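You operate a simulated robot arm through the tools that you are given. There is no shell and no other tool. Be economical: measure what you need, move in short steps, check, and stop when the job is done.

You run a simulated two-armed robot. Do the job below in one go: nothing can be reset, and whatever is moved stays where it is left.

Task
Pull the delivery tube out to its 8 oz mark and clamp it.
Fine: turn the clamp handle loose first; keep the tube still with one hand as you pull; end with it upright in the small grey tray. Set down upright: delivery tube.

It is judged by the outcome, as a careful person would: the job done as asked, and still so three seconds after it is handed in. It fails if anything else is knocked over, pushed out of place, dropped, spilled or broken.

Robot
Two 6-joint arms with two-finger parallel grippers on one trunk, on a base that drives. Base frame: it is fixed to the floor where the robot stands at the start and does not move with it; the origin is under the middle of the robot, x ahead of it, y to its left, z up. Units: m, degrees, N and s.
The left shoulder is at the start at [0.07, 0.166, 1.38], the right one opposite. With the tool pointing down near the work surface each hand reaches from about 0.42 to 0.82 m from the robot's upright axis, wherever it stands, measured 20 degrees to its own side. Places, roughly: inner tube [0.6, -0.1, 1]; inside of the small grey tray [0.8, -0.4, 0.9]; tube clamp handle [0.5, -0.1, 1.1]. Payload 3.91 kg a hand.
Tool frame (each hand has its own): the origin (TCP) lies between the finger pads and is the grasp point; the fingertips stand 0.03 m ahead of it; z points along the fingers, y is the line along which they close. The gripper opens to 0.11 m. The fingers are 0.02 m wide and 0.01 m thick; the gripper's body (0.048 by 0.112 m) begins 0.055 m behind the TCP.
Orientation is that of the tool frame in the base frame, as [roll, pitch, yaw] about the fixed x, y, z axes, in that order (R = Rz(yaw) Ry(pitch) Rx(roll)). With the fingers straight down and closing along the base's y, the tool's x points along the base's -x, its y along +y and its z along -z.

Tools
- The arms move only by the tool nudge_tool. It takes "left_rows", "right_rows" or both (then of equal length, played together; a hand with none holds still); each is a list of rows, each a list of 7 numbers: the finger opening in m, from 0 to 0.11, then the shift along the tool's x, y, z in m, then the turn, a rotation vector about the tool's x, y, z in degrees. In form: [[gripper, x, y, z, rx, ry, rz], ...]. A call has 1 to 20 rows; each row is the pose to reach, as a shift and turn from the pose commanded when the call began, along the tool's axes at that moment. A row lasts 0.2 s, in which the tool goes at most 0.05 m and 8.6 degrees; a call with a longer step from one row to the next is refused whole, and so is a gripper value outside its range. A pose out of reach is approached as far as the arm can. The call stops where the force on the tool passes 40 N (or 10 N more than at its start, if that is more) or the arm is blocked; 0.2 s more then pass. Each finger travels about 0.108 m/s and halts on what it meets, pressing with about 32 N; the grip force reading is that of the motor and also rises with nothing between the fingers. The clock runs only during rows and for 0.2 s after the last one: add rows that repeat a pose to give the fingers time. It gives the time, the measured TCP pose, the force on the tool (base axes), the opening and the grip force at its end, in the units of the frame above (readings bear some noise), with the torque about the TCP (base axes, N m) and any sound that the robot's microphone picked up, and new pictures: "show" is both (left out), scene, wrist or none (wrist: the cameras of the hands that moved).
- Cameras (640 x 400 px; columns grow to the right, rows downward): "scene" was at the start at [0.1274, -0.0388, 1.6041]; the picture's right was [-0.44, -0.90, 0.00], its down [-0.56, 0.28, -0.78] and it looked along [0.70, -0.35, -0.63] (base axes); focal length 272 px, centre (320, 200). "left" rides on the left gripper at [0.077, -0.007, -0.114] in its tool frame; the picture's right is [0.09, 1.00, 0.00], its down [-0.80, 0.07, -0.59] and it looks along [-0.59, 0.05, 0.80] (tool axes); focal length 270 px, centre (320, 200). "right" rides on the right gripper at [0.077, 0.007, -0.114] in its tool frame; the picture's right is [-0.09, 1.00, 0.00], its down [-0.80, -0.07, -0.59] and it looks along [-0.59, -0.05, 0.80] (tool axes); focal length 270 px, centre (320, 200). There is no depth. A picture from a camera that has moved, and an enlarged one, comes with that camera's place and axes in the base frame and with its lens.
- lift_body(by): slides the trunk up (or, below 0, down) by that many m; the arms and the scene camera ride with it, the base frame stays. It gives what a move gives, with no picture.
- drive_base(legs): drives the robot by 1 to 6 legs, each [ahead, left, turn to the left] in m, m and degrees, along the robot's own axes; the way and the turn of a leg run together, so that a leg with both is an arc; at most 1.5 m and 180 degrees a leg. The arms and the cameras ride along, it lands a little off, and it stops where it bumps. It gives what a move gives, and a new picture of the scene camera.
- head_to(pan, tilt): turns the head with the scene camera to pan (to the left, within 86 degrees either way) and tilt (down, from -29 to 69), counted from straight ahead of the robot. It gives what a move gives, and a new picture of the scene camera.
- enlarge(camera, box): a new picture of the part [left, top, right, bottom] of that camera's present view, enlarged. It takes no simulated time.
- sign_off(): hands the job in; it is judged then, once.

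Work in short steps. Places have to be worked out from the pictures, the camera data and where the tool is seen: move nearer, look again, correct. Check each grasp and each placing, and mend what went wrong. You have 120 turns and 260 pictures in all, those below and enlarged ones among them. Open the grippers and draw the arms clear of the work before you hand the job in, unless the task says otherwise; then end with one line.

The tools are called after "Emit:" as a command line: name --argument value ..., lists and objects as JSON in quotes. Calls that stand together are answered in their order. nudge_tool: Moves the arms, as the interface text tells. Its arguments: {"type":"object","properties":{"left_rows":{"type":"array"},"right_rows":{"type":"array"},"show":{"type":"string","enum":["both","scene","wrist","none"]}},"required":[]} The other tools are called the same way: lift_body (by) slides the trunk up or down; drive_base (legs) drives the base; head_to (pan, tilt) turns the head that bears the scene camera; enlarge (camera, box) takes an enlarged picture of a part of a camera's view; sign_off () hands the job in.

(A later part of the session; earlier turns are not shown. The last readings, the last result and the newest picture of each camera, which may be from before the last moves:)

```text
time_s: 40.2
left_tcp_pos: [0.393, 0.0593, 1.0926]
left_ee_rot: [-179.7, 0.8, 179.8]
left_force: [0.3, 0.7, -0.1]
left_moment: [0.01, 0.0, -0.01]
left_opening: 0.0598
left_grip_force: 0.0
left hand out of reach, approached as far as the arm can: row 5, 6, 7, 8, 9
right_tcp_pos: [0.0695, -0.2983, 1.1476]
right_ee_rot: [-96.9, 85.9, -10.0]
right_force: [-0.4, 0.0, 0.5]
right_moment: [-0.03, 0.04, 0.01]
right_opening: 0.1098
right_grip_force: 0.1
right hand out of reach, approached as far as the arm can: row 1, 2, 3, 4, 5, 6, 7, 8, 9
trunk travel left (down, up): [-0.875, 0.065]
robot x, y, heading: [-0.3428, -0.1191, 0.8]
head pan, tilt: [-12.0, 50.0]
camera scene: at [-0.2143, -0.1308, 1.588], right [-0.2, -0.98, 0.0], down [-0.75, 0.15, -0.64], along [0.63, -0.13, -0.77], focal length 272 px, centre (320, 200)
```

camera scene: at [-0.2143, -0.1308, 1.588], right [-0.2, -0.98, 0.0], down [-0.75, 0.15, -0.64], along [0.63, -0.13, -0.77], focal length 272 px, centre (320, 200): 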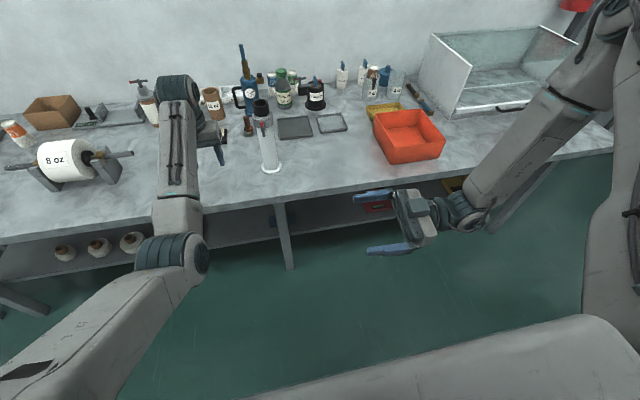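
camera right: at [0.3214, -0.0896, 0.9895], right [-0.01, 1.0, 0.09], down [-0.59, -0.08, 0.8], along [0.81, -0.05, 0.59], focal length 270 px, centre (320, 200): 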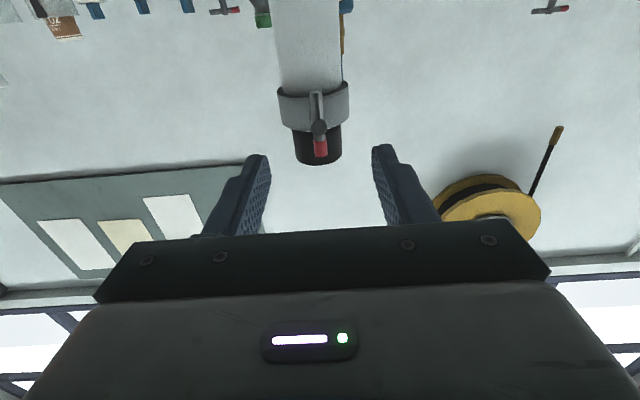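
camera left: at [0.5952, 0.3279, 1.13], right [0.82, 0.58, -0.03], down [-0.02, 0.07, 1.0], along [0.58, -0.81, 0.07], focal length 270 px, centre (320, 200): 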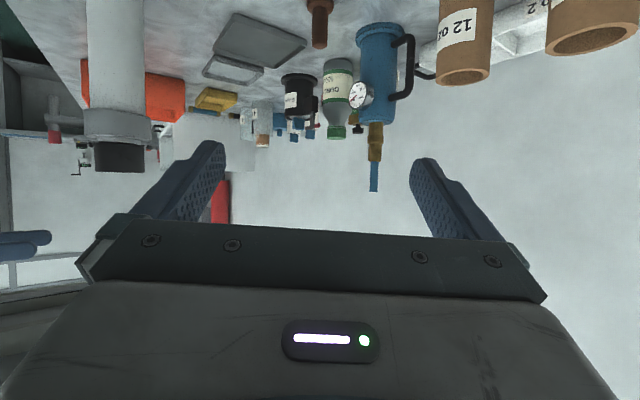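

The failures for the left all come when its wrist is too near the shoulder, so it works better stretched out. I'll pitch it forward again, this time moving the TCP forward at y≈0.07 and clear of the tube.

Emit:
nudge_tool --left_rows '[[0.06, -0.013, 0.001, -0.005, 0, -7.5, 0], [0.06, -0.026, 0.002, -0.01, 0, -15, 0], [0.06, -0.039, 0.003, -0.015, 0, -22.5, 0], [0.06, -0.052, 0.003, -0.02, 0, -30, 0], [0.06, -0.065, 0.004, -0.025, 0, -37.5, 0], [0.06, -0.079, 0.005, -0.03, 0, -45, 0], [0.06, -0.092, 0.006, -0.035, 0, -52.5, 0], [0.06, -0.105, 0.007, -0.04, 0, -60, 0], [0.06, -0.118, 0.008, -0.045, 0, -67.5, 0], [0.06, -0.131, 0.008, -0.05, 0, -75, 0], [0.06, -0.144, 0.009, -0.055, 0, -82.5, 0], [0.06, -0.157, 0.01, -0.06, 0, -90, 0]]' --show "scene"

```text
time_s: 42.8
left_tcp_pos: [0.5471, 0.0644, 1.1596]
left_ee_rot: [-110.9, 89.7, -111.2]
left_force: [0.2, 0.4, -0.1]
left_moment: [-0.07, -0.04, 0.01]
left_opening: 0.0599
left_grip_force: 0.0
right_tcp_pos: [0.0679, -0.2984, 1.1471]
right_ee_rot: [-95.7, 86.0, -9.0]
right_force: [0.0, -0.2, 0.3]
right_moment: [0.01, 0.0, 0.0]
right_opening: 0.1099
right_grip_force: 0.1
trunk travel left (down, up): [-0.875, 0.065]
robot x, y, heading: [-0.3456, -0.1186, 0.5]
head pan, tilt: [-12.0, 50.0]
camera scene: at [-0.216, -0.1325, 1.5881], right [-0.2, -0.98, 0.0], down [-0.75, 0.15, -0.64], along [0.63, -0.13, -0.77], focal length 272 px, centre (320, 200)
```

scene: 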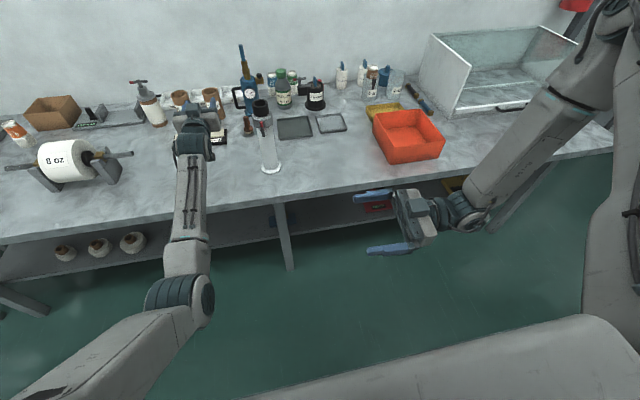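

The left now points ahead comfortably and can reach the handle from here. Next I turn the right hand to a diagonal (45° left, 30° down) and bring it forward, well off the tube.

Emit:
nudge_tool --right_rows '[[0.11, 0.006, -0.036, -0.001, 4.963, 3.713, 1.85], [0.11, 0.012, -0.073, -0.001, 9.925, 7.425, 3.7], [0.11, 0.018, -0.109, -0.002, 14.888, 11.138, 5.55], [0.11, 0.024, -0.145, -0.003, 19.85, 14.85, 7.4], [0.11, 0.029, -0.181, -0.003, 24.813, 18.563, 9.25], [0.11, 0.035, -0.218, -0.004, 29.775, 22.275, 11.1], [0.11, 0.041, -0.254, -0.004, 34.738, 25.988, 12.95], [0.11, 0.047, -0.29, -0.005, 39.7, 29.7, 14.8], [0.11, 0.047, -0.29, -0.005, 39.7, 29.7, 14.8]]' --show "both"

```text
time_s: 44.8
left_tcp_pos: [0.5475, 0.066, 1.1596]
left_ee_rot: [-120.9, 89.6, -121.1]
left_force: [-0.1, -0.5, -0.3]
left_moment: [-0.01, 0.01, 0.02]
left_opening: 0.0601
left_grip_force: 0.1
right_tcp_pos: [0.2157, -0.3756, 1.1382]
right_ee_rot: [-178.9, 60.0, -134.3]
right_force: [0.4, 0.0, 0.5]
right_moment: [0.01, 0.0, 0.03]
right_opening: 0.1102
right_grip_force: 0.1
right hand out of reach, approached as far as the arm can: row 1, 2, 3, 4, 5, 6, 7, 8, 9
trunk travel left (down, up): [-0.875, 0.065]
robot x, y, heading: [-0.3415, -0.1163, 0.7]
head pan, tilt: [-12.0, 50.0]
camera scene: at [-0.2164, -0.132, 1.5882], right [-0.2, -0.98, 0.0], down [-0.75, 0.15, -0.64], along [0.63, -0.13, -0.77], focal length 272 px, centre (320, 200)
camera right: at [0.1137, -0.4671, 1.1283], right [-0.67, 0.74, 0.07], down [-0.04, -0.12, 0.99], along [0.74, 0.66, 0.11], focal length 270 px, centre (320, 200)
```

scene: 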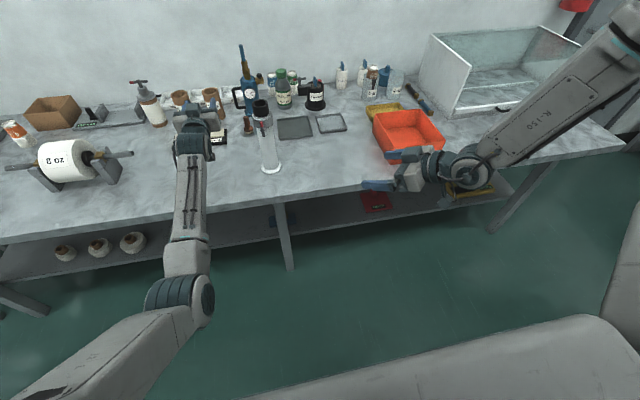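
right: 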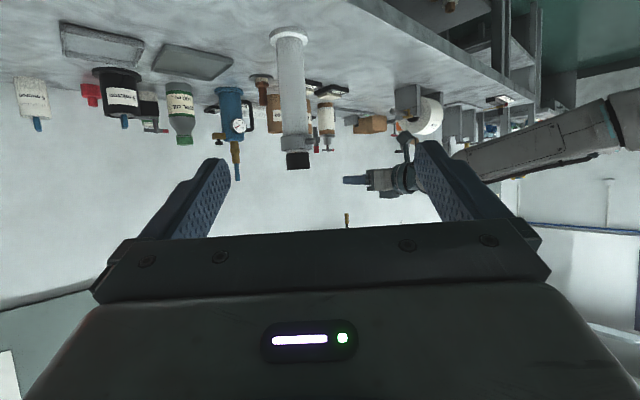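

The right hand has its orientation but lags in position. I'll keep moving it forward along +x and see whether it follows.

Emit:
nudge_tool --right_rows '[[0.11, -0.007, -0.014, 0.012, 0, 0, 0], [0.11, -0.014, -0.028, 0.024, 0, 0, 0], [0.11, -0.021, -0.042, 0.037, 0, 0, 0], [0.11, -0.028, -0.056, 0.049, 0, 0, 0], [0.11, -0.035, -0.071, 0.061, 0, 0, 0], [0.11, -0.042, -0.085, 0.073, 0, 0, 0], [0.11, -0.05, -0.1, 0.086, 0, 0, 0], [0.11, -0.05, -0.1, 0.086, 0, 0, 0]]' --show "none"

```text
time_s: 46.6
left_tcp_pos: [0.5455, 0.0665, 1.1592]
left_ee_rot: [-119.9, 89.5, -120.0]
left_force: [0.8, -0.4, 0.7]
left_moment: [0.0, -0.01, 0.03]
left_opening: 0.0601
left_grip_force: 0.2
right_tcp_pos: [0.2135, -0.3713, 1.1351]
right_ee_rot: [-179.2, 60.0, -134.5]
right_force: [0.7, 0.2, -0.5]
right_moment: [0.01, 0.01, 0.04]
right_opening: 0.1101
right_grip_force: 0.1
right hand out of reach, approached as far as the arm can: row 1, 2, 3, 4, 5, 6, 7, 8
trunk travel left (down, up): [-0.875, 0.065]
robot x, y, heading: [-0.3418, -0.1184, 0.9]
head pan, tilt: [-12.0, 50.0]
```

The right can't come forward in that pose. Better division: the right works tool-down from above, steadying and later pulling the inner tube. The left points ahead to turn the handle and hold the outer tube. I'll return the right hand to tool-down, raised.

Emit:
nudge_tool --right_rows '[[0.11, -0.013, -0.008, -0.011, 2.35, 5.67, 4.07], [0.11, -0.025, -0.016, -0.022, 4.7, 11.34, 8.14], [0.11, -0.038, -0.025, -0.033, 7.05, 17.01, 12.21], [0.11, -0.051, -0.033, -0.044, 9.4, 22.68, 16.28], [0.11, -0.064, -0.041, -0.055, 11.75, 28.35, 20.35], [0.11, -0.076, -0.049, -0.066, 14.1, 34.02, 24.42], [0.11, -0.089, -0.057, -0.077, 16.45, 39.69, 28.49], [0.11, -0.102, -0.066, -0.088, 18.8, 45.36, 32.56], [0.11, -0.114, -0.074, -0.099, 21.15, 51.03, 36.63], [0.11, -0.127, -0.082, -0.11, 23.5, 56.7, 40.7], [0.11, -0.127, -0.082, -0.11, 23.5, 56.7, 40.7]]' --show "none"

```text
time_s: 49.0
left_tcp_pos: [0.5474, 0.065, 1.1589]
left_ee_rot: [-123.9, 89.6, -124.2]
left_force: [-0.3, -0.3, -0.7]
left_moment: [0.0, -0.03, 0.0]
left_opening: 0.0601
left_grip_force: 0.1
right_tcp_pos: [0.2529, -0.5806, 1.2898]
right_ee_rot: [175.9, 0.5, -175.6]
right_force: [0.4, -0.5, -0.9]
right_moment: [-0.02, 0.0, -0.01]
right_opening: 0.1099
right_grip_force: 0.0
right hand out of reach, approached as far as the arm can: row 1, 2, 3, 4, 5, 6, 7, 8, 9, 10, 11
trunk travel left (down, up): [-0.875, 0.065]
robot x, y, heading: [-0.3458, -0.1195, 0.6]
head pan, tilt: [-12.0, 50.0]
```

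The right is tool-down again. I move it inward and forward at height to check that it follows.

Emit:
nudge_tool --right_rows '[[0.11, -0.025, 0.035, 0, 0, 0, 0], [0.11, -0.05, 0.07, 0, 0, 0, 0], [0.11, -0.075, 0.105, 0, 0, 0, 0], [0.11, -0.1, 0.14, 0, 0, 0, 0], [0.11, -0.125, 0.175, 0, 0, 0, 0], [0.11, -0.15, 0.21, 0, 0, 0, 0], [0.11, -0.175, 0.245, 0, 0, 0, 0], [0.11, -0.197, 0.28, 0, 0, 0, 0], [0.11, -0.197, 0.28, 0, 0, 0, 0]]' --show "scene"

```text
time_s: 51.0
left_tcp_pos: [0.5459, 0.0645, 1.1601]
left_ee_rot: [-120.6, 89.6, -120.6]
left_force: [0.0, 0.5, 0.5]
left_moment: [0.0, -0.01, 0.02]
left_opening: 0.06
left_grip_force: 0.0
right_tcp_pos: [0.2529, -0.5797, 1.2901]
right_ee_rot: [175.9, 0.7, -175.6]
right_force: [0.3, 0.1, 0.1]
right_moment: [0.03, 0.0, 0.01]
right_opening: 0.1097
right_grip_force: 0.0
right hand out of reach, approached as far as the arm can: row 1, 2, 3, 4, 5, 6, 7, 8, 9
trunk travel left (down, up): [-0.875, 0.065]
robot x, y, heading: [-0.3447, -0.1173, 0.6]
head pan, tilt: [-12.0, 50.0]
camera scene: at [-0.2168, -0.1326, 1.5882], right [-0.2, -0.98, 0.0], down [-0.75, 0.15, -0.64], along [0.63, -0.13, -0.77], focal length 272 px, centre (320, 200)
```

scene: 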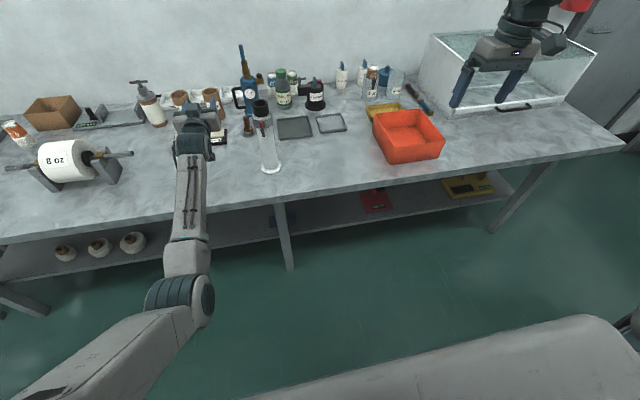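

The right arm seems jammed at a joint limit. I'll probe single directions, first straight ahead and down.

Emit:
nudge_tool --right_rows '[[0.11, -0.03, 0, 0.03, 0, 0, 0], [0.11, -0.07, 0, 0.06, 0, 0, 0], [0.11, -0.1, 0, 0.09, 0, 0, 0], [0.11, -0.13, 0, 0.12, 0, 0, 0], [0.11, -0.13, 0, 0.12, 0, 0, 0]]' --show "none"

Emit:
nudge_tool --right_rows '[[0.11, 0, 0, 0, 0, 0, 8], [0.11, 0, 0, 0, 0, 0, 16], [0.11, 0, 0, 0, 0, 0, 24], [0.11, 0, 0, 0, 0, 0, 32], [0.11, 0, 0, 0, 0, 0, 40]]' --show "none"

```text
time_s: 52.2
left_tcp_pos: [0.5471, 0.0651, 1.1591]
left_ee_rot: [-126.6, 89.6, -126.8]
left_force: [-0.3, 0.6, 0.1]
left_moment: [-0.01, 0.0, -0.01]
left_opening: 0.06
left_grip_force: 0.1
right_tcp_pos: [0.31, -0.6338, 1.1704]
right_ee_rot: [175.9, 0.7, -175.6]
right_force: [-1.1, 0.1, 0.3]
right_moment: [0.03, 0.0, -0.02]
right_opening: 0.11
right_grip_force: 0.1
right hand out of reach, approached as far as the arm can: row 1, 2, 3, 4, 5
trunk travel left (down, up): [-0.875, 0.065]
robot x, y, heading: [-0.3443, -0.1191, 0.4]
head pan, tilt: [-12.0, 50.0]
```

```text
time_s: 53.4
left_tcp_pos: [0.5439, 0.0673, 1.1609]
left_ee_rot: [-106.1, 89.6, -106.3]
left_force: [0.5, 0.8, 0.2]
left_moment: [0.01, 0.04, 0.01]
left_opening: 0.0602
left_grip_force: 0.0
right_tcp_pos: [0.3471, -0.6863, 1.1469]
right_ee_rot: [173.8, -1.4, 161.6]
right_force: [0.3, 0.5, 0.2]
right_moment: [0.0, -0.01, -0.01]
right_opening: 0.1099
right_grip_force: 0.1
right hand out of reach, approached as far as the arm can: row 2, 3, 4, 5
trunk travel left (down, up): [-0.875, 0.065]
robot x, y, heading: [-0.3439, -0.1173, 0.6]
head pan, tilt: [-12.0, 50.0]
```

That turn made it worse, so the wrist roll is near its end stop. I'll rotate the other way.

Emit:
nudge_tool --right_rows '[[0.11, 0, 0, 0, 0, 0, -8], [0.11, 0, 0, 0, 0, 0, -16], [0.11, 0, 0, 0, 0, 0, -24], [0.11, 0, 0, 0, 0, 0, -32], [0.11, 0, 0, 0, 0, 0, -40], [0.11, 0, 0, 0, 0, 0, -48], [0.11, 0, 0, 0, 0, 0, -56], [0.11, 0, 0, 0, 0, 0, -64], [0.11, 0, 0, 0, 0, 0, -72], [0.11, 0, 0, 0, 0, 0, -80], [0.11, 0, 0, 0, 0, 0, -88], [0.11, 0, 0, 0, 0, 0, -96]]' --show "scene"

```text
time_s: 56.0
left_tcp_pos: [0.546, 0.0655, 1.1602]
left_ee_rot: [-120.3, 89.6, -120.6]
left_force: [0.0, -0.5, -0.3]
left_moment: [0.01, 0.01, -0.01]
left_opening: 0.06
left_grip_force: 0.1
right_tcp_pos: [0.3467, -0.6878, 1.1456]
right_ee_rot: [179.2, 6.3, -102.5]
right_force: [-0.5, -0.1, 0.8]
right_moment: [0.01, -0.01, 0.03]
right_opening: 0.1102
right_grip_force: 0.0
trunk travel left (down, up): [-0.875, 0.065]
robot x, y, heading: [-0.344, -0.1163, 0.6]
head pan, tilt: [-12.0, 50.0]
camera scene: at [-0.2168, -0.1326, 1.5882], right [-0.2, -0.98, 0.0], down [-0.75, 0.15, -0.64], along [0.63, -0.13, -0.77], focal length 272 px, centre (320, 200)
```

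scene: 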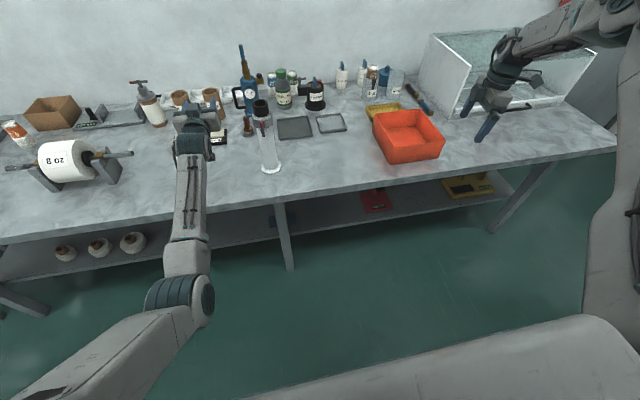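

With the fingers yawed this way the right moves freely. I'll level it and bring it inward and up, towards (0.45, -0.29, 1.28).

Emit:
nudge_tool --right_rows '[[0.11, -0.042, -0.001, -0.02, 0, 1.5, 0], [0.11, -0.085, -0.002, -0.04, 0, 3, 0], [0.11, -0.127, -0.003, -0.055, 0, 4.5, 0], [0.11, -0.17, -0.004, -0.07, 0, 6.5, 0], [0.11, -0.212, -0.005, -0.084, 0, 6.5, 0], [0.11, -0.255, -0.006, -0.084, 0, 6.5, 0], [0.11, -0.297, -0.007, -0.084, 0, 6.5, 0], [0.11, -0.34, -0.008, -0.084, 0, 6.5, 0], [0.11, -0.382, -0.009, -0.084, 0, 6.5, 0], [0.11, -0.424, -0.009, -0.084, 0, 6.5, 0], [0.11, -0.424, -0.009, -0.084, 0, 6.5, 0]]' --show "scene"

```text
time_s: 58.4
left_tcp_pos: [0.5457, 0.0653, 1.1597]
left_ee_rot: [-114.1, 89.6, -114.3]
left_force: [-0.8, -0.5, 0.5]
left_moment: [-0.01, -0.02, 0.0]
left_opening: 0.0602
left_grip_force: 0.1
right_tcp_pos: [0.2095, -0.5507, 1.2419]
right_ee_rot: [179.2, -0.2, -102.6]
right_force: [-1.0, -0.2, 0.1]
right_moment: [0.0, 0.02, -0.04]
right_opening: 0.11
right_grip_force: 0.0
right hand out of reach, approached as far as the arm can: row 1, 2, 3, 4, 5, 6, 7, 8, 9, 10, 11
trunk travel left (down, up): [-0.875, 0.065]
robot x, y, heading: [-0.3429, -0.1195, 0.6]
head pan, tilt: [-12.0, 50.0]
camera scene: at [-0.2178, -0.1322, 1.5883], right [-0.2, -0.98, 0.0], down [-0.75, 0.15, -0.64], along [0.63, -0.13, -0.77], focal length 272 px, centre (320, 200)
```

scene: 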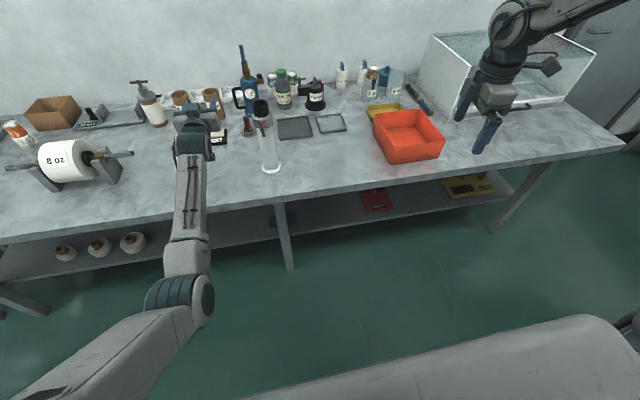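

The pattern fits: the right arm stays stuck at about 30° outboard while it's folded high. I'll extend it low first, then swing inward.

Emit:
nudge_tool --right_rows '[[0.11, 0.015, -0.026, 0.036, 0, 0, 0], [0.11, 0.03, -0.052, 0.072, 0, 0, 0], [0.11, 0.045, -0.077, 0.108, 0, 0, 0], [0.11, 0.06, -0.103, 0.144, 0, 0, 0], [0.11, 0.074, -0.129, 0.18, 0, 0, 0], [0.11, 0.034, -0.134, 0.18, 0, 0, 0], [0.11, -0.006, -0.14, 0.18, 0, 0, 0], [0.11, -0.047, -0.146, 0.18, 0, 0, 0], [0.11, -0.088, -0.151, 0.18, 0, 0, 0], [0.11, -0.129, -0.157, 0.18, 0, 0, 0], [0.11, -0.17, -0.162, 0.18, 0, 0, 0], [0.11, -0.211, -0.168, 0.18, 0, 0, 0], [0.11, -0.211, -0.168, 0.18, 0, 0, 0]]' --show "scene"

```text
time_s: 61.2
left_tcp_pos: [0.5457, 0.0669, 1.1603]
left_ee_rot: [-117.5, 89.7, -117.7]
left_force: [-0.4, 0.4, 0.0]
left_moment: [-0.02, 0.0, 0.02]
left_opening: 0.06
left_grip_force: 0.0
right_tcp_pos: [0.2644, -0.6295, 1.0225]
right_ee_rot: [179.2, -0.1, -102.5]
right_force: [-0.9, 0.4, 0.3]
right_moment: [-0.01, -0.03, 0.01]
right_opening: 0.11
right_grip_force: 0.1
right hand out of reach, approached as far as the arm can: row 2, 3, 4, 5, 6, 7, 8, 9, 10, 11, 12, 13
trunk travel left (down, up): [-0.875, 0.065]
robot x, y, heading: [-0.3431, -0.1209, 0.5]
head pan, tilt: [-12.0, 50.0]
camera scene: at [-0.2172, -0.1323, 1.5883], right [-0.2, -0.98, 0.0], down [-0.75, 0.15, -0.64], along [0.63, -0.13, -0.77], focal length 272 px, centre (320, 200)
```

scene: 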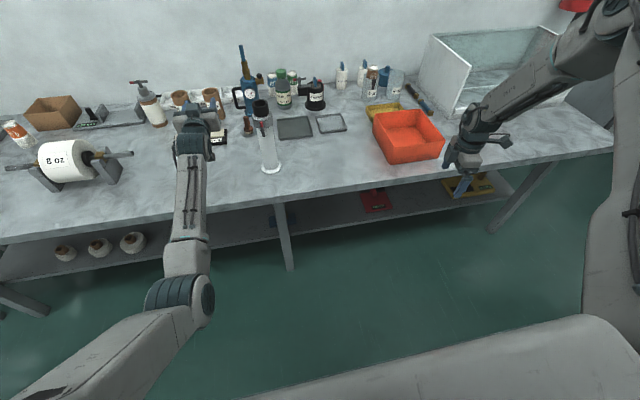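

The limit on the right is consistent with a particular arm posture. I'll look at the right arm itself to understand it.

Emit:
head_to --pan -70 --tilt 35

Emit:
head_to --pan 55 --tilt 50

```text
time_s: 62.5
left_tcp_pos: [0.5476, 0.0656, 1.1596]
left_ee_rot: [-120.8, 89.6, -120.9]
left_force: [-0.3, 0.6, -0.9]
left_moment: [0.02, 0.02, 0.01]
left_opening: 0.0602
left_grip_force: 0.1
right_tcp_pos: [0.2647, -0.6295, 1.0213]
right_ee_rot: [179.1, -0.2, -102.5]
right_force: [0.0, -0.4, -0.3]
right_moment: [-0.01, -0.01, -0.01]
right_opening: 0.1099
right_grip_force: 0.0
trunk travel left (down, up): [-0.875, 0.065]
robot x, y, heading: [-0.3391, -0.1157, 0.5]
head pan, tilt: [-70.0, 35.0]
camera scene: at [-0.2612, -0.1998, 1.6099], right [-0.94, -0.35, 0.0], down [-0.2, 0.54, -0.82], along [0.29, -0.77, -0.57], focal length 272 px, centre (320, 200)
```

scene: 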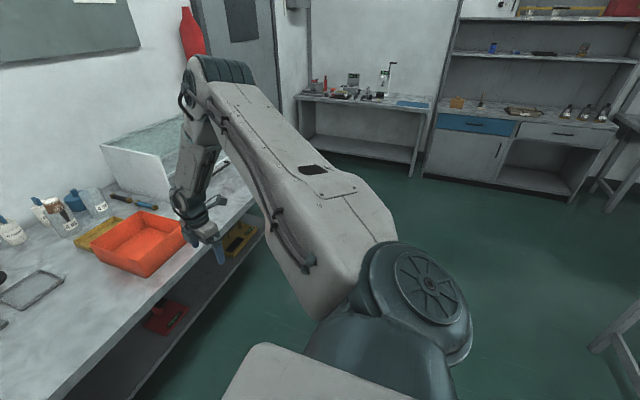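

```text
time_s: 64.5
left_tcp_pos: [0.5471, 0.0653, 1.1601]
left_ee_rot: [-121.3, 89.7, -121.4]
left_force: [0.5, 0.8, 1.1]
left_moment: [-0.02, -0.01, 0.0]
left_opening: 0.0601
left_grip_force: 0.2
right_tcp_pos: [0.2647, -0.6292, 1.0213]
right_ee_rot: [179.2, -0.1, -102.5]
right_force: [0.2, -0.3, -0.8]
right_moment: [0.01, 0.01, 0.02]
right_opening: 0.1098
right_grip_force: 0.0
trunk travel left (down, up): [-0.875, 0.065]
robot x, y, heading: [-0.3439, -0.1149, 0.7]
head pan, tilt: [55.0, 50.0]
camera scene: at [-0.2487, -0.054, 1.5882], right [0.82, -0.57, 0.0], down [-0.43, -0.63, -0.64], along [0.36, 0.53, -0.77], focal length 272 px, centre (320, 200)
```

scene: 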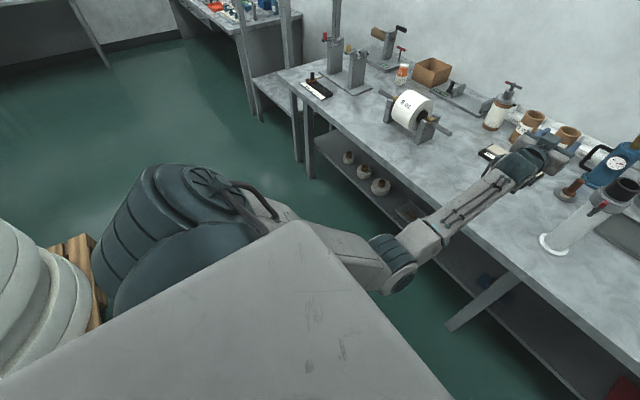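

The right arm is in an elbow-up posture. I'll test how far inward the left can swing at height (z≈1.26, above the tube), which tells me whether the limits are symmetric.

Emit:
nudge_tool --left_rows '[[0.06, -0.05, 0, 0, 0, 0, 0], [0.06, -0.1, 0, -0.0, 0, 0, 0], [0.06, -0.1, -0.04, 0, 0, 0, 0], [0.06, -0.1, -0.08, 0, 0, 0, 0], [0.06, -0.1, -0.12, 0, 0, 0, 0], [0.06, -0.1, -0.16, 0, 0, 0, 0], [0.06, -0.1, -0.2, 0, 0, 0, 0], [0.06, -0.1, -0.24, 0, 0, 0, 0], [0.06, -0.1, -0.28, 0, 0, 0, 0], [0.06, -0.1, -0.28, 0, 0, 0, 0]]' --show "none"

Emit:
head_to --pan -20 --tilt 45

```text
time_s: 66.7
left_tcp_pos: [0.5943, -0.1548, 1.2538]
left_ee_rot: [-117.9, 89.7, -118.1]
left_force: [0.0, 0.7, 0.9]
left_moment: [0.01, 0.01, 0.01]
left_opening: 0.0597
left_grip_force: 0.0
left hand out of reach, approached as far as the arm can: row 7, 8, 9, 10
right_tcp_pos: [0.2643, -0.6295, 1.0213]
right_ee_rot: [179.2, -0.1, -102.4]
right_force: [0.1, -0.5, -0.2]
right_moment: [0.0, -0.04, -0.02]
right_opening: 0.1099
right_grip_force: 0.1
trunk travel left (down, up): [-0.875, 0.065]
robot x, y, heading: [-0.3404, -0.1167, 0.7]
head pan, tilt: [55.0, 50.0]
```

```text
time_s: 68.2
left_tcp_pos: [0.5943, -0.1526, 1.2541]
left_ee_rot: [-120.3, 89.6, -120.6]
left_force: [0.0, -0.7, 0.0]
left_moment: [-0.04, -0.04, 0.01]
left_opening: 0.0602
left_grip_force: 0.0
right_tcp_pos: [0.2643, -0.629, 1.0228]
right_ee_rot: [179.3, -0.1, -102.5]
right_force: [-0.1, -0.6, 0.7]
right_moment: [-0.01, 0.05, 0.0]
right_opening: 0.1103
right_grip_force: 0.0
trunk travel left (down, up): [-0.875, 0.065]
robot x, y, heading: [-0.3454, -0.1186, 0.8]
head pan, tilt: [-20.0, 45.0]
camera scene: at [-0.2155, -0.1443, 1.5951], right [-0.33, -0.94, 0.0], down [-0.67, 0.23, -0.71], along [0.67, -0.23, -0.71], focal length 272 px, centre (320, 200)
```

scene: 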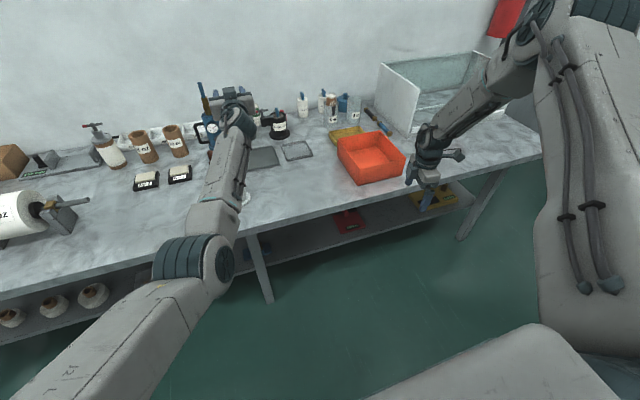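

I'll test whether the right arm's base pan itself is at a limit: a pure +15° rotation of hand position and yaw about its shoulder axis.

Emit:
nudge_tool --right_rows '[[0.11, -0.0325, -0.0045, 0, 0, 0, -3], [0.11, -0.065, -0.0105, 0, 0, 0, -6], [0.11, -0.0975, -0.0175, 0, 0, 0, -9], [0.11, -0.13, -0.0262, 0, 0, 0, -12], [0.11, -0.1625, -0.0357, 0, 0, 0, -15], [0.11, -0.1625, -0.0357, 0, 0, 0, -15]]' --show "none"

```text
time_s: 69.6
left_tcp_pos: [0.5947, -0.1536, 1.2551]
left_ee_rot: [-120.0, 89.6, -120.1]
left_force: [-0.3, 0.7, 0.1]
left_moment: [0.0, -0.01, 0.02]
left_opening: 0.06
left_grip_force: 0.3
right_tcp_pos: [0.2443, -0.613, 1.0055]
right_ee_rot: [179.2, 0.0, -87.5]
right_force: [0.5, -0.1, 0.1]
right_moment: [0.0, 0.0, -0.03]
right_opening: 0.11
right_grip_force: 0.1
right hand out of reach, approached as far as the arm can: row 1, 2, 3, 4, 5, 6
trunk travel left (down, up): [-0.875, 0.065]
robot x, y, heading: [-0.3425, -0.1182, 0.5]
head pan, tilt: [-20.0, 45.0]
```

The right shoulder pan really is at its limit in this elbow-up posture. I'll try to change posture: point the right hand radially outward over free space, then stretch it straight.

Emit:
nudge_tool --right_rows '[[0.11, 0.02, -0.003, -0.02, 5.067, 5.525, 0], [0.11, 0.04, -0.006, -0.041, 10.133, 11.05, 0], [0.11, 0.061, -0.01, -0.061, 15.2, 16.575, 0], [0.11, 0.081, -0.013, -0.082, 20.267, 22.1, 0], [0.11, 0.101, -0.016, -0.102, 25.333, 27.625, 0], [0.11, 0.121, -0.019, -0.122, 30.4, 33.15, 0], [0.11, 0.141, -0.022, -0.143, 35.467, 38.675, 0], [0.11, 0.161, -0.026, -0.163, 40.533, 44.2, 0], [0.11, 0.182, -0.029, -0.184, 45.6, 49.725, 0], [0.11, 0.202, -0.032, -0.204, 50.667, 55.25, 0], [0.11, 0.222, -0.035, -0.225, 55.733, 60.775, 0], [0.11, 0.242, -0.0385, -0.245, 60.8, 66.3, 0]]' --show "none"

Emit:
head_to --pan -70 --tilt 35

```text
time_s: 72.2
left_tcp_pos: [0.5937, -0.1541, 1.2559]
left_ee_rot: [-117.3, 89.6, -117.4]
left_force: [0.7, -0.1, 0.2]
left_moment: [-0.03, 0.01, 0.01]
left_opening: 0.0601
left_grip_force: 0.0
right_tcp_pos: [0.3044, -0.8188, 1.2983]
right_ee_rot: [-106.5, -47.8, -125.1]
right_force: [-0.7, -0.2, 0.3]
right_moment: [0.0, -0.02, 0.01]
right_opening: 0.1102
right_grip_force: 0.0
right hand out of reach, approached as far as the arm can: row 8, 9, 10, 11, 12
trunk travel left (down, up): [-0.875, 0.065]
robot x, y, heading: [-0.344, -0.1157, 0.5]
head pan, tilt: [-20.0, 45.0]
```

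```text
time_s: 73.4
left_tcp_pos: [0.5941, -0.1536, 1.2546]
left_ee_rot: [-119.8, 89.7, -120.0]
left_force: [0.1, 0.2, -0.9]
left_moment: [0.02, 0.0, 0.02]
left_opening: 0.0597
left_grip_force: 0.0
right_tcp_pos: [0.3053, -0.8175, 1.2979]
right_ee_rot: [-106.8, -47.7, -124.7]
right_force: [-0.6, 0.0, 0.0]
right_moment: [0.0, 0.0, 0.0]
right_opening: 0.1098
right_grip_force: 0.0
trunk travel left (down, up): [-0.875, 0.065]
robot x, y, heading: [-0.3432, -0.1197, 0.5]
head pan, tilt: [-70.0, 35.0]
camera scene: at [-0.2612, -0.1996, 1.6099], right [-0.94, -0.35, 0.0], down [-0.2, 0.54, -0.82], along [0.29, -0.77, -0.57], focal length 272 px, centre (320, 200)
```

scene: 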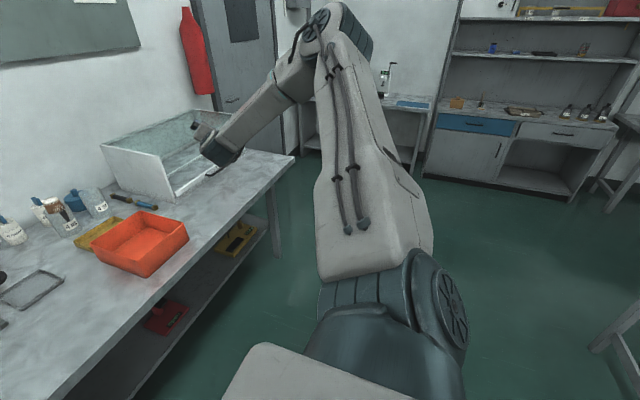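

The posture is changing: the upper arm now points up and outboard. I'll continue stretching radially and lowering.

Emit:
nudge_tool --right_rows '[[0.11, 0, 0, 0.03, 0, 0, 0], [0.11, 0, 0, 0.06, 0, 0, 0], [0.11, 0, 0, 0.09, 0, 0, 0], [0.11, 0, 0, 0.12, 0, 0, 0], [0.11, 0, 0, 0.15, 0, 0, 0], [0.11, 0, 0, 0.15, 0, 0, 0]]' --show "scene"

```text
time_s: 74.8
left_tcp_pos: [0.5939, -0.1556, 1.2543]
left_ee_rot: [-121.3, 89.7, -121.6]
left_force: [-0.2, 0.5, 0.2]
left_moment: [0.0, -0.01, 0.02]
left_opening: 0.0599
left_grip_force: 0.1
right_tcp_pos: [0.426, -0.9338, 1.2947]
right_ee_rot: [-109.6, -48.3, -123.7]
right_force: [0.3, -0.8, 0.9]
right_moment: [0.02, -0.01, 0.03]
right_opening: 0.1102
right_grip_force: 0.0
right hand out of reach, approached as far as the arm can: row 1, 2, 3, 4, 5, 6
trunk travel left (down, up): [-0.875, 0.065]
robot x, y, heading: [-0.3398, -0.1167, 0.8]
head pan, tilt: [-70.0, 35.0]
camera scene: at [-0.262, -0.2015, 1.6099], right [-0.94, -0.35, 0.0], down [-0.2, 0.54, -0.82], along [0.29, -0.77, -0.57], focal length 272 px, centre (320, 200)
```

scene: 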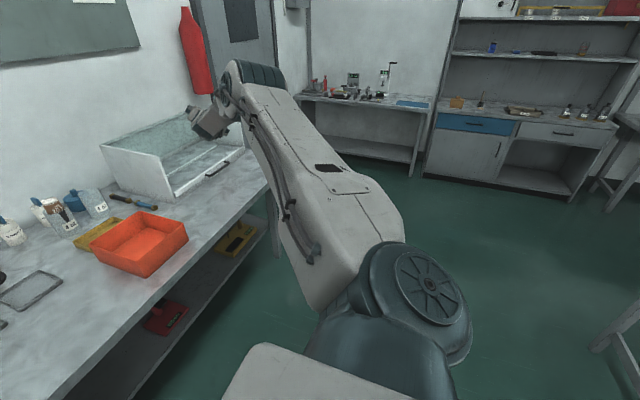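

The arm extends well along the radial direction. I'll drive back 0.2 for clearance, then sweep the stretched right arm inward, which should let the elbow pass through straight.

Emit:
drive_base --legs '[[-0.2, 0, 0]]'

```text
time_s: 76.4
left_tcp_pos: [0.3944, -0.1563, 1.2523]
left_ee_rot: [-143.2, 89.6, -143.4]
left_force: [0.1, -1.2, -0.8]
left_moment: [0.0, 0.0, -0.03]
left_opening: 0.0602
left_grip_force: 0.1
right_tcp_pos: [0.2257, -0.9328, 1.2924]
right_ee_rot: [-109.9, -48.4, -123.5]
right_force: [0.1, 0.9, 0.8]
right_moment: [-0.04, -0.01, -0.02]
right_opening: 0.1102
right_grip_force: 0.0
trunk travel left (down, up): [-0.875, 0.065]
robot x, y, heading: [-0.5472, -0.1213, 0.6]
head pan, tilt: [-70.0, 35.0]
camera scene: at [-0.4599, -0.2022, 1.6095], right [-0.94, -0.35, 0.0], down [-0.21, 0.54, -0.82], along [0.29, -0.77, -0.57], focal length 272 px, centre (320, 200)
```

scene: 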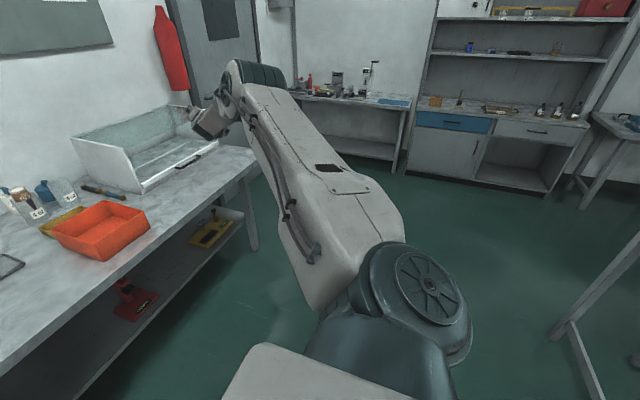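

I sweep the right hand inward at nearly full stretch, lowering a little at the same time.

Emit:
nudge_tool --right_rows '[[0.11, -0.0342, -0.0189, -0.0088, 1.683, -1.404, -0.508], [0.11, -0.0684, -0.0377, -0.0177, 3.367, -2.808, -1.017], [0.11, -0.1027, -0.0566, -0.0265, 5.05, -4.213, -1.525], [0.11, -0.1369, -0.0754, -0.0353, 6.733, -5.617, -2.033], [0.11, -0.1711, -0.0943, -0.0442, 8.417, -7.021, -2.542], [0.11, -0.2053, -0.1131, -0.053, 10.1, -8.425, -3.05], [0.11, -0.2396, -0.132, -0.0618, 11.783, -9.829, -3.558], [0.11, -0.2738, -0.1508, -0.0707, 13.467, -11.233, -4.067], [0.11, -0.308, -0.1697, -0.0795, 15.15, -12.638, -4.575], [0.11, -0.3422, -0.1885, -0.0883, 16.833, -14.042, -5.083], [0.11, -0.3765, -0.2074, -0.0972, 18.517, -15.446, -5.592], [0.11, -0.4107, -0.2262, -0.106, 20.2, -16.85, -6.1], [0.11, -0.4107, -0.2262, -0.106, 20.2, -16.85, -6.1]]' --show "scene"

```text
time_s: 79.2
left_tcp_pos: [0.3914, -0.1536, 1.2539]
left_ee_rot: [-124.2, 89.5, -124.3]
left_force: [-0.3, -0.6, 0.9]
left_moment: [0.01, 0.03, 0.0]
left_opening: 0.0597
left_grip_force: 0.1
right_tcp_pos: [0.2751, -0.7604, 1.3297]
right_ee_rot: [-119.8, -48.6, -97.2]
right_force: [0.5, 0.1, 0.9]
right_moment: [-0.02, 0.02, 0.02]
right_opening: 0.1102
right_grip_force: 0.0
right hand out of reach, approached as far as the arm can: row 1, 2, 3, 4, 5, 6, 7, 8, 9, 10, 11, 12, 13
trunk travel left (down, up): [-0.875, 0.065]
robot x, y, heading: [-0.5427, -0.1225, 0.8]
head pan, tilt: [-70.0, 35.0]
camera scene: at [-0.4652, -0.2024, 1.6099], right [-0.94, -0.35, 0.0], down [-0.2, 0.54, -0.82], along [0.29, -0.77, -0.57], focal length 272 px, centre (320, 200)
```

scene: 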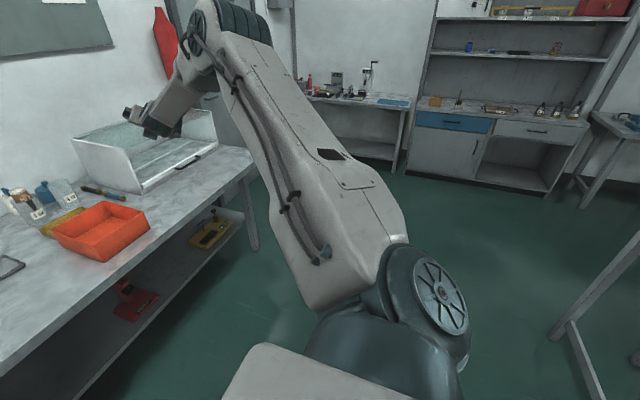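

Still elbow-out. I'll push to the full stretch from here, aimed a bit downward.

Emit:
nudge_tool --right_rows '[[0.11, 0, 0, 0.04, 0, 0, 0], [0.11, 0, 0, 0.08, 0, 0, 0], [0.11, 0, 0, 0.12, 0, 0, 0], [0.11, 0, 0, 0.16, 0, 0, 0], [0.11, 0, 0, 0.2, 0, 0, 0], [0.11, -0.04, 0.02, 0.2, 0, 0, 0], [0.11, -0.08, 0.04, 0.2, 0, 0, 0], [0.11, -0.1, 0.06, 0.2, 0, 0, 0], [0.11, -0.12, 0.08, 0.2, 0, 0, 0], [0.11, -0.15, 0.1, 0.2, 0, 0, 0]]' --show "scene"

```text
time_s: 81.4
left_tcp_pos: [0.3893, -0.1537, 1.2558]
left_ee_rot: [-119.7, 89.7, -120.0]
left_force: [0.7, 0.0, -0.1]
left_moment: [-0.01, 0.02, 0.01]
left_opening: 0.06
left_grip_force: 0.1
right_tcp_pos: [0.3059, -0.8137, 1.2969]
right_ee_rot: [-120.3, -48.8, -97.2]
right_force: [-0.5, 0.3, -0.4]
right_moment: [-0.01, -0.01, 0.01]
right_opening: 0.1101
right_grip_force: 0.0
right hand out of reach, approached as far as the arm can: row 1, 2, 3, 4, 5, 6, 7, 8, 9, 10
trunk travel left (down, up): [-0.875, 0.065]
robot x, y, heading: [-0.5443, -0.1225, 0.5]
head pan, tilt: [-70.0, 35.0]
camera scene: at [-0.4657, -0.2019, 1.61], right [-0.94, -0.35, 0.0], down [-0.2, 0.54, -0.82], along [0.29, -0.77, -0.57], focal length 272 px, centre (320, 200)
```

scene: 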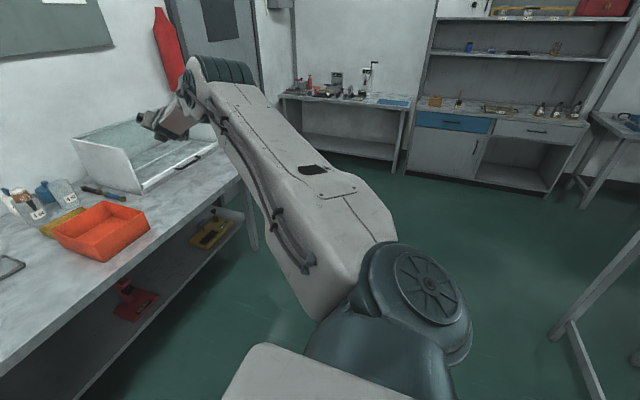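

The evidence suggests the right arm is in a "flipped shoulder" posture: elbow-up with its pan at an end stop. The remedy is to pass the arm over the top. I'll raise the right arm up in its own plane, in free space.

Emit:
nudge_tool --right_rows '[[0.11, 0.0207, -0.0164, -0.0348, 1.431, 2.035, -0.25], [0.11, 0.0413, -0.0328, -0.0697, 2.862, 4.069, -0.5], [0.11, 0.062, -0.0493, -0.1045, 4.292, 6.104, -0.75], [0.11, 0.0826, -0.0657, -0.1394, 5.723, 8.138, -1.0], [0.11, 0.1033, -0.0821, -0.1742, 7.154, 10.173, -1.25], [0.11, 0.1239, -0.0985, -0.2091, 8.585, 12.208, -1.5], [0.11, 0.1446, -0.115, -0.2439, 10.015, 14.242, -1.75], [0.11, 0.1652, -0.1314, -0.2788, 11.446, 16.277, -2.0], [0.11, 0.1859, -0.1478, -0.3136, 12.877, 18.312, -2.25], [0.11, 0.2065, -0.1642, -0.3485, 14.308, 20.346, -2.5], [0.11, 0.2272, -0.1807, -0.3833, 15.738, 22.381, -2.75], [0.11, 0.2478, -0.1971, -0.4182, 17.169, 24.415, -3.0], [0.11, 0.2685, -0.2135, -0.453, 18.6, 26.45, -3.25]]' --show "scene"

```text
time_s: 84.2
left_tcp_pos: [0.3876, -0.1525, 1.2568]
left_ee_rot: [-103.9, 89.6, -104.0]
left_force: [-1.1, 0.1, 0.1]
left_moment: [-0.01, 0.02, -0.01]
left_opening: 0.0598
left_grip_force: 0.1
right_tcp_pos: [0.034, -0.6528, 1.7652]
right_ee_rot: [-67.1, -53.9, -139.7]
right_force: [-0.8, -0.3, 0.1]
right_moment: [-0.01, 0.03, -0.03]
right_opening: 0.1102
right_grip_force: 0.0
right hand out of reach, approached as far as the arm can: row 1, 2
trunk travel left (down, up): [-0.875, 0.065]
robot x, y, heading: [-0.542, -0.1184, 0.8]
head pan, tilt: [-70.0, 35.0]
camera scene: at [-0.4679, -0.2002, 1.6101], right [-0.94, -0.35, 0.0], down [-0.2, 0.54, -0.82], along [0.29, -0.77, -0.57], focal length 272 px, centre (320, 200)
```

scene: 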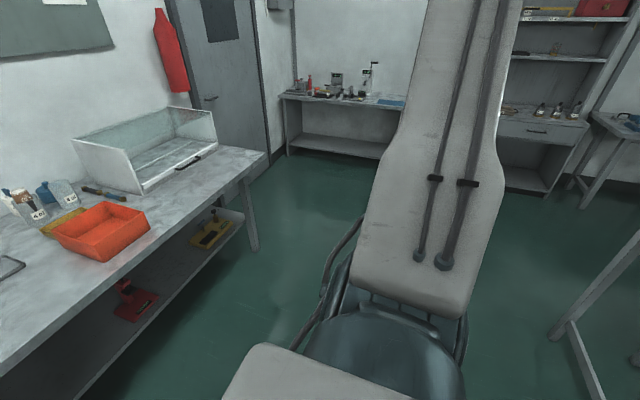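

The raise worked smoothly. Next I carry the wrist over the top of the shoulder in the same plane, with the hand pitching through vertical.

Emit:
nudge_tool --right_rows '[[0.11, 0.0254, -0.022, -0.0354, 3.085, 4.325, -0.655], [0.11, 0.0509, -0.0439, -0.0708, 6.17, 8.65, -1.31], [0.11, 0.0763, -0.0658, -0.1062, 9.255, 12.975, -1.965], [0.11, 0.1018, -0.0878, -0.1416, 12.34, 17.3, -2.62], [0.11, 0.1272, -0.1097, -0.177, 15.425, 21.625, -3.275], [0.11, 0.1527, -0.1317, -0.2124, 18.51, 25.95, -3.93], [0.11, 0.1781, -0.1536, -0.2478, 21.595, 30.275, -4.585], [0.11, 0.2036, -0.1756, -0.2832, 24.68, 34.6, -5.24], [0.11, 0.229, -0.1976, -0.3186, 27.765, 38.925, -5.895], [0.11, 0.2545, -0.2195, -0.354, 30.85, 43.25, -6.55], [0.11, 0.2799, -0.2414, -0.3894, 33.935, 47.575, -7.205], [0.11, 0.3054, -0.2634, -0.4248, 37.02, 51.9, -7.86], [0.11, 0.3308, -0.2854, -0.4602, 40.105, 56.225, -8.515], [0.11, 0.3563, -0.3073, -0.4956, 43.19, 60.55, -9.17], [0.11, 0.3817, -0.3292, -0.531, 46.275, 64.875, -9.825], [0.11, 0.4072, -0.3512, -0.5664, 49.36, 69.2, -10.48], [0.11, 0.4326, -0.3732, -0.6018, 52.445, 73.525, -11.135], [0.11, 0.4581, -0.3951, -0.6372, 55.53, 77.85, -11.79], [0.11, 0.4835, -0.417, -0.6726, 58.615, 82.175, -12.445], [0.11, 0.509, -0.439, -0.708, 61.7, 86.5, -13.1]]' --show "scene"

```text
time_s: 88.4
left_tcp_pos: [0.3888, -0.1532, 1.2568]
left_ee_rot: [-113.7, 89.5, -113.8]
left_force: [-0.3, -0.3, 0.0]
left_moment: [0.0, -0.01, 0.01]
left_opening: 0.0601
left_grip_force: 0.0
right_tcp_pos: [-0.5351, -0.5017, 1.8533]
right_ee_rot: [9.2, 0.6, 177.2]
right_force: [-0.3, 0.4, -1.1]
right_moment: [0.01, 0.03, 0.0]
right_opening: 0.1101
right_grip_force: 0.1
right hand out of reach, approached as far as the arm can: row 1, 2, 3, 4, 5, 6, 7, 8, 9, 10, 11, 12, 13, 14, 15, 16, 17, 18, 19, 20
trunk travel left (down, up): [-0.875, 0.065]
robot x, y, heading: [-0.5464, -0.1204, 0.6]
head pan, tilt: [-70.0, 35.0]
camera scene: at [-0.4666, -0.2013, 1.6101], right [-0.94, -0.35, 0.0], down [-0.2, 0.54, -0.82], along [0.29, -0.77, -0.57], focal length 272 px, centre (320, 200)
```

scene: 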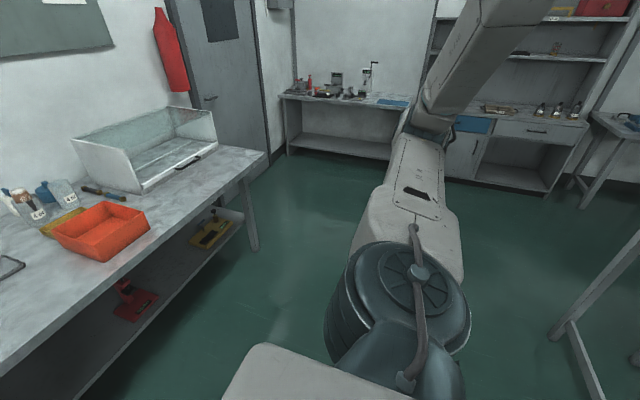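

The posture has flipped: the right elbow is now down and out like the left's. Now I pitch the hand forward and bring it in front of the robot.

Emit:
nudge_tool --right_rows '[[0.11, -0.0329, -0.0111, -0.027, 0, -5.625, 0], [0.11, -0.0658, -0.0222, -0.054, 0, -11.25, 0], [0.11, -0.0986, -0.0334, -0.081, 0, -16.875, 0], [0.11, -0.1315, -0.0445, -0.108, 0, -22.5, 0], [0.11, -0.1644, -0.0556, -0.135, 0, -28.125, 0], [0.11, -0.1972, -0.0668, -0.162, 0, -33.75, 0], [0.11, -0.2301, -0.0779, -0.189, 0, -39.375, 0], [0.11, -0.263, -0.089, -0.216, 0, -45, 0], [0.11, -0.2959, -0.1001, -0.243, 0, -50.625, 0], [0.11, -0.3288, -0.1112, -0.27, 0, -56.25, 0], [0.11, -0.3616, -0.1224, -0.297, 0, -61.875, 0], [0.11, -0.3945, -0.1335, -0.324, 0, -67.5, 0], [0.11, -0.4274, -0.1446, -0.351, 0, -73.125, 0], [0.11, -0.4602, -0.1558, -0.378, 0, -78.75, 0], [0.11, -0.4931, -0.1669, -0.405, 0, -84.375, 0], [0.11, -0.526, -0.178, -0.432, 0, -90, 0]]' --show "scene"

```text
time_s: 91.8
left_tcp_pos: [0.3905, -0.1537, 1.2546]
left_ee_rot: [-124.8, 89.6, -124.8]
left_force: [0.1, 0.8, -0.7]
left_moment: [0.02, -0.02, -0.04]
left_opening: 0.06
left_grip_force: 0.1
right_tcp_pos: [0.0124, -0.4494, 1.4141]
right_ee_rot: [90.7, -80.9, 87.6]
right_force: [0.7, 1.1, -0.2]
right_moment: [-0.01, 0.01, 0.0]
right_opening: 0.1099
right_grip_force: 0.1
right hand out of reach, approached as far as the arm can: row 1, 2, 3, 4, 5, 6, 7, 8, 9, 10, 11, 12, 13, 14, 15, 16
trunk travel left (down, up): [-0.875, 0.065]
robot x, y, heading: [-0.5447, -0.1207, 0.6]
head pan, tilt: [-70.0, 35.0]
camera scene: at [-0.4643, -0.2012, 1.61], right [-0.94, -0.35, 0.0], down [-0.2, 0.54, -0.82], along [0.29, -0.77, -0.57], focal length 272 px, centre (320, 200)
```

scene: 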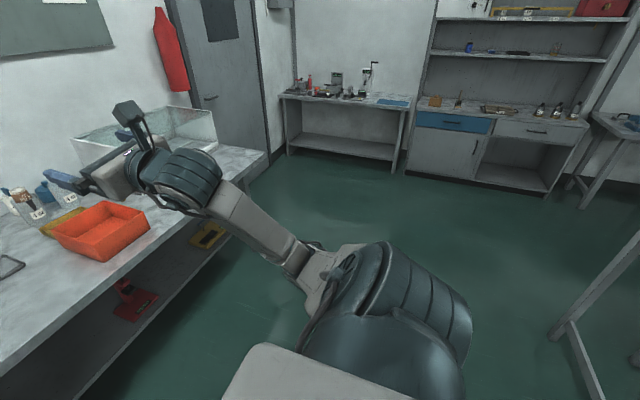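

Now the right hand points ahead with the elbow low. I'll test moving it inward and forward, and fix its small roll error.

Emit:
nudge_tool --right_rows '[[0.11, -0.011, -0.031, 0.026, 0, 0, 1.3], [0.11, -0.022, -0.063, 0.053, 0, 0, 2.6], [0.11, -0.033, -0.094, 0.079, 0, 0, 3.9], [0.11, -0.043, -0.126, 0.105, 0, 0, 5.2], [0.11, -0.054, -0.157, 0.131, 0, 0, 6.5], [0.11, -0.065, -0.189, 0.158, 0, 0, 7.8], [0.11, -0.076, -0.22, 0.184, 0, 0, 9.1], [0.11, -0.076, -0.22, 0.184, 0, 0, 9.1]]' --show "none"

Emit:
head_to --pan -15 --tilt 40

```text
time_s: 93.6
left_tcp_pos: [0.389, -0.154, 1.255]
left_ee_rot: [-117.9, 89.7, -118.1]
left_force: [-0.3, -0.6, 0.1]
left_moment: [-0.02, 0.04, 0.03]
left_opening: 0.06
left_grip_force: 0.0
right_tcp_pos: [0.2367, -0.3539, 1.2551]
right_ee_rot: [4.9, -87.1, -176.8]
right_force: [0.8, -0.6, 0.7]
right_moment: [0.02, 0.0, 0.02]
right_opening: 0.1098
right_grip_force: 0.1
right hand out of reach, approached as far as the arm can: row 1, 2, 3, 4, 5, 6, 7, 8
trunk travel left (down, up): [-0.875, 0.065]
robot x, y, heading: [-0.5463, -0.1194, 1.0]
head pan, tilt: [-70.0, 35.0]
```

```text
time_s: 94.8
left_tcp_pos: [0.3903, -0.1533, 1.255]
left_ee_rot: [-121.2, 89.6, -121.2]
left_force: [-0.1, -0.9, -0.2]
left_moment: [-0.02, 0.01, 0.04]
left_opening: 0.06
left_grip_force: 0.0
right_tcp_pos: [0.2373, -0.3535, 1.2548]
right_ee_rot: [5.0, -87.3, -176.9]
right_force: [0.5, -0.3, 0.1]
right_moment: [0.0, 0.03, -0.02]
right_opening: 0.11
right_grip_force: 0.0
trunk travel left (down, up): [-0.875, 0.065]
robot x, y, heading: [-0.5484, -0.1201, 0.4]
head pan, tilt: [-15.0, 40.0]
camera scene: at [-0.4144, -0.141, 1.6024], right [-0.25, -0.97, 0.0], down [-0.62, 0.16, -0.77], along [0.74, -0.19, -0.64], focal length 272 px, centre (320, 200)
```

scene: 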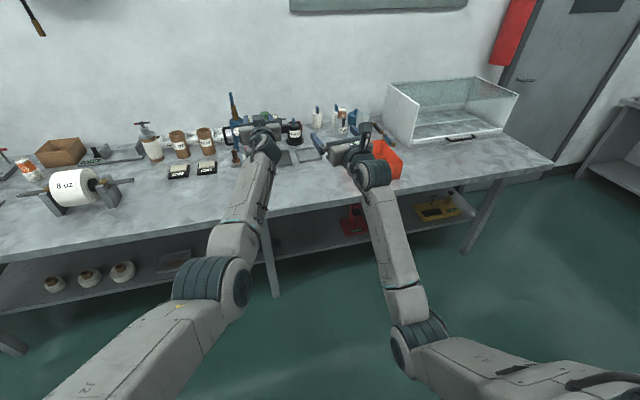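

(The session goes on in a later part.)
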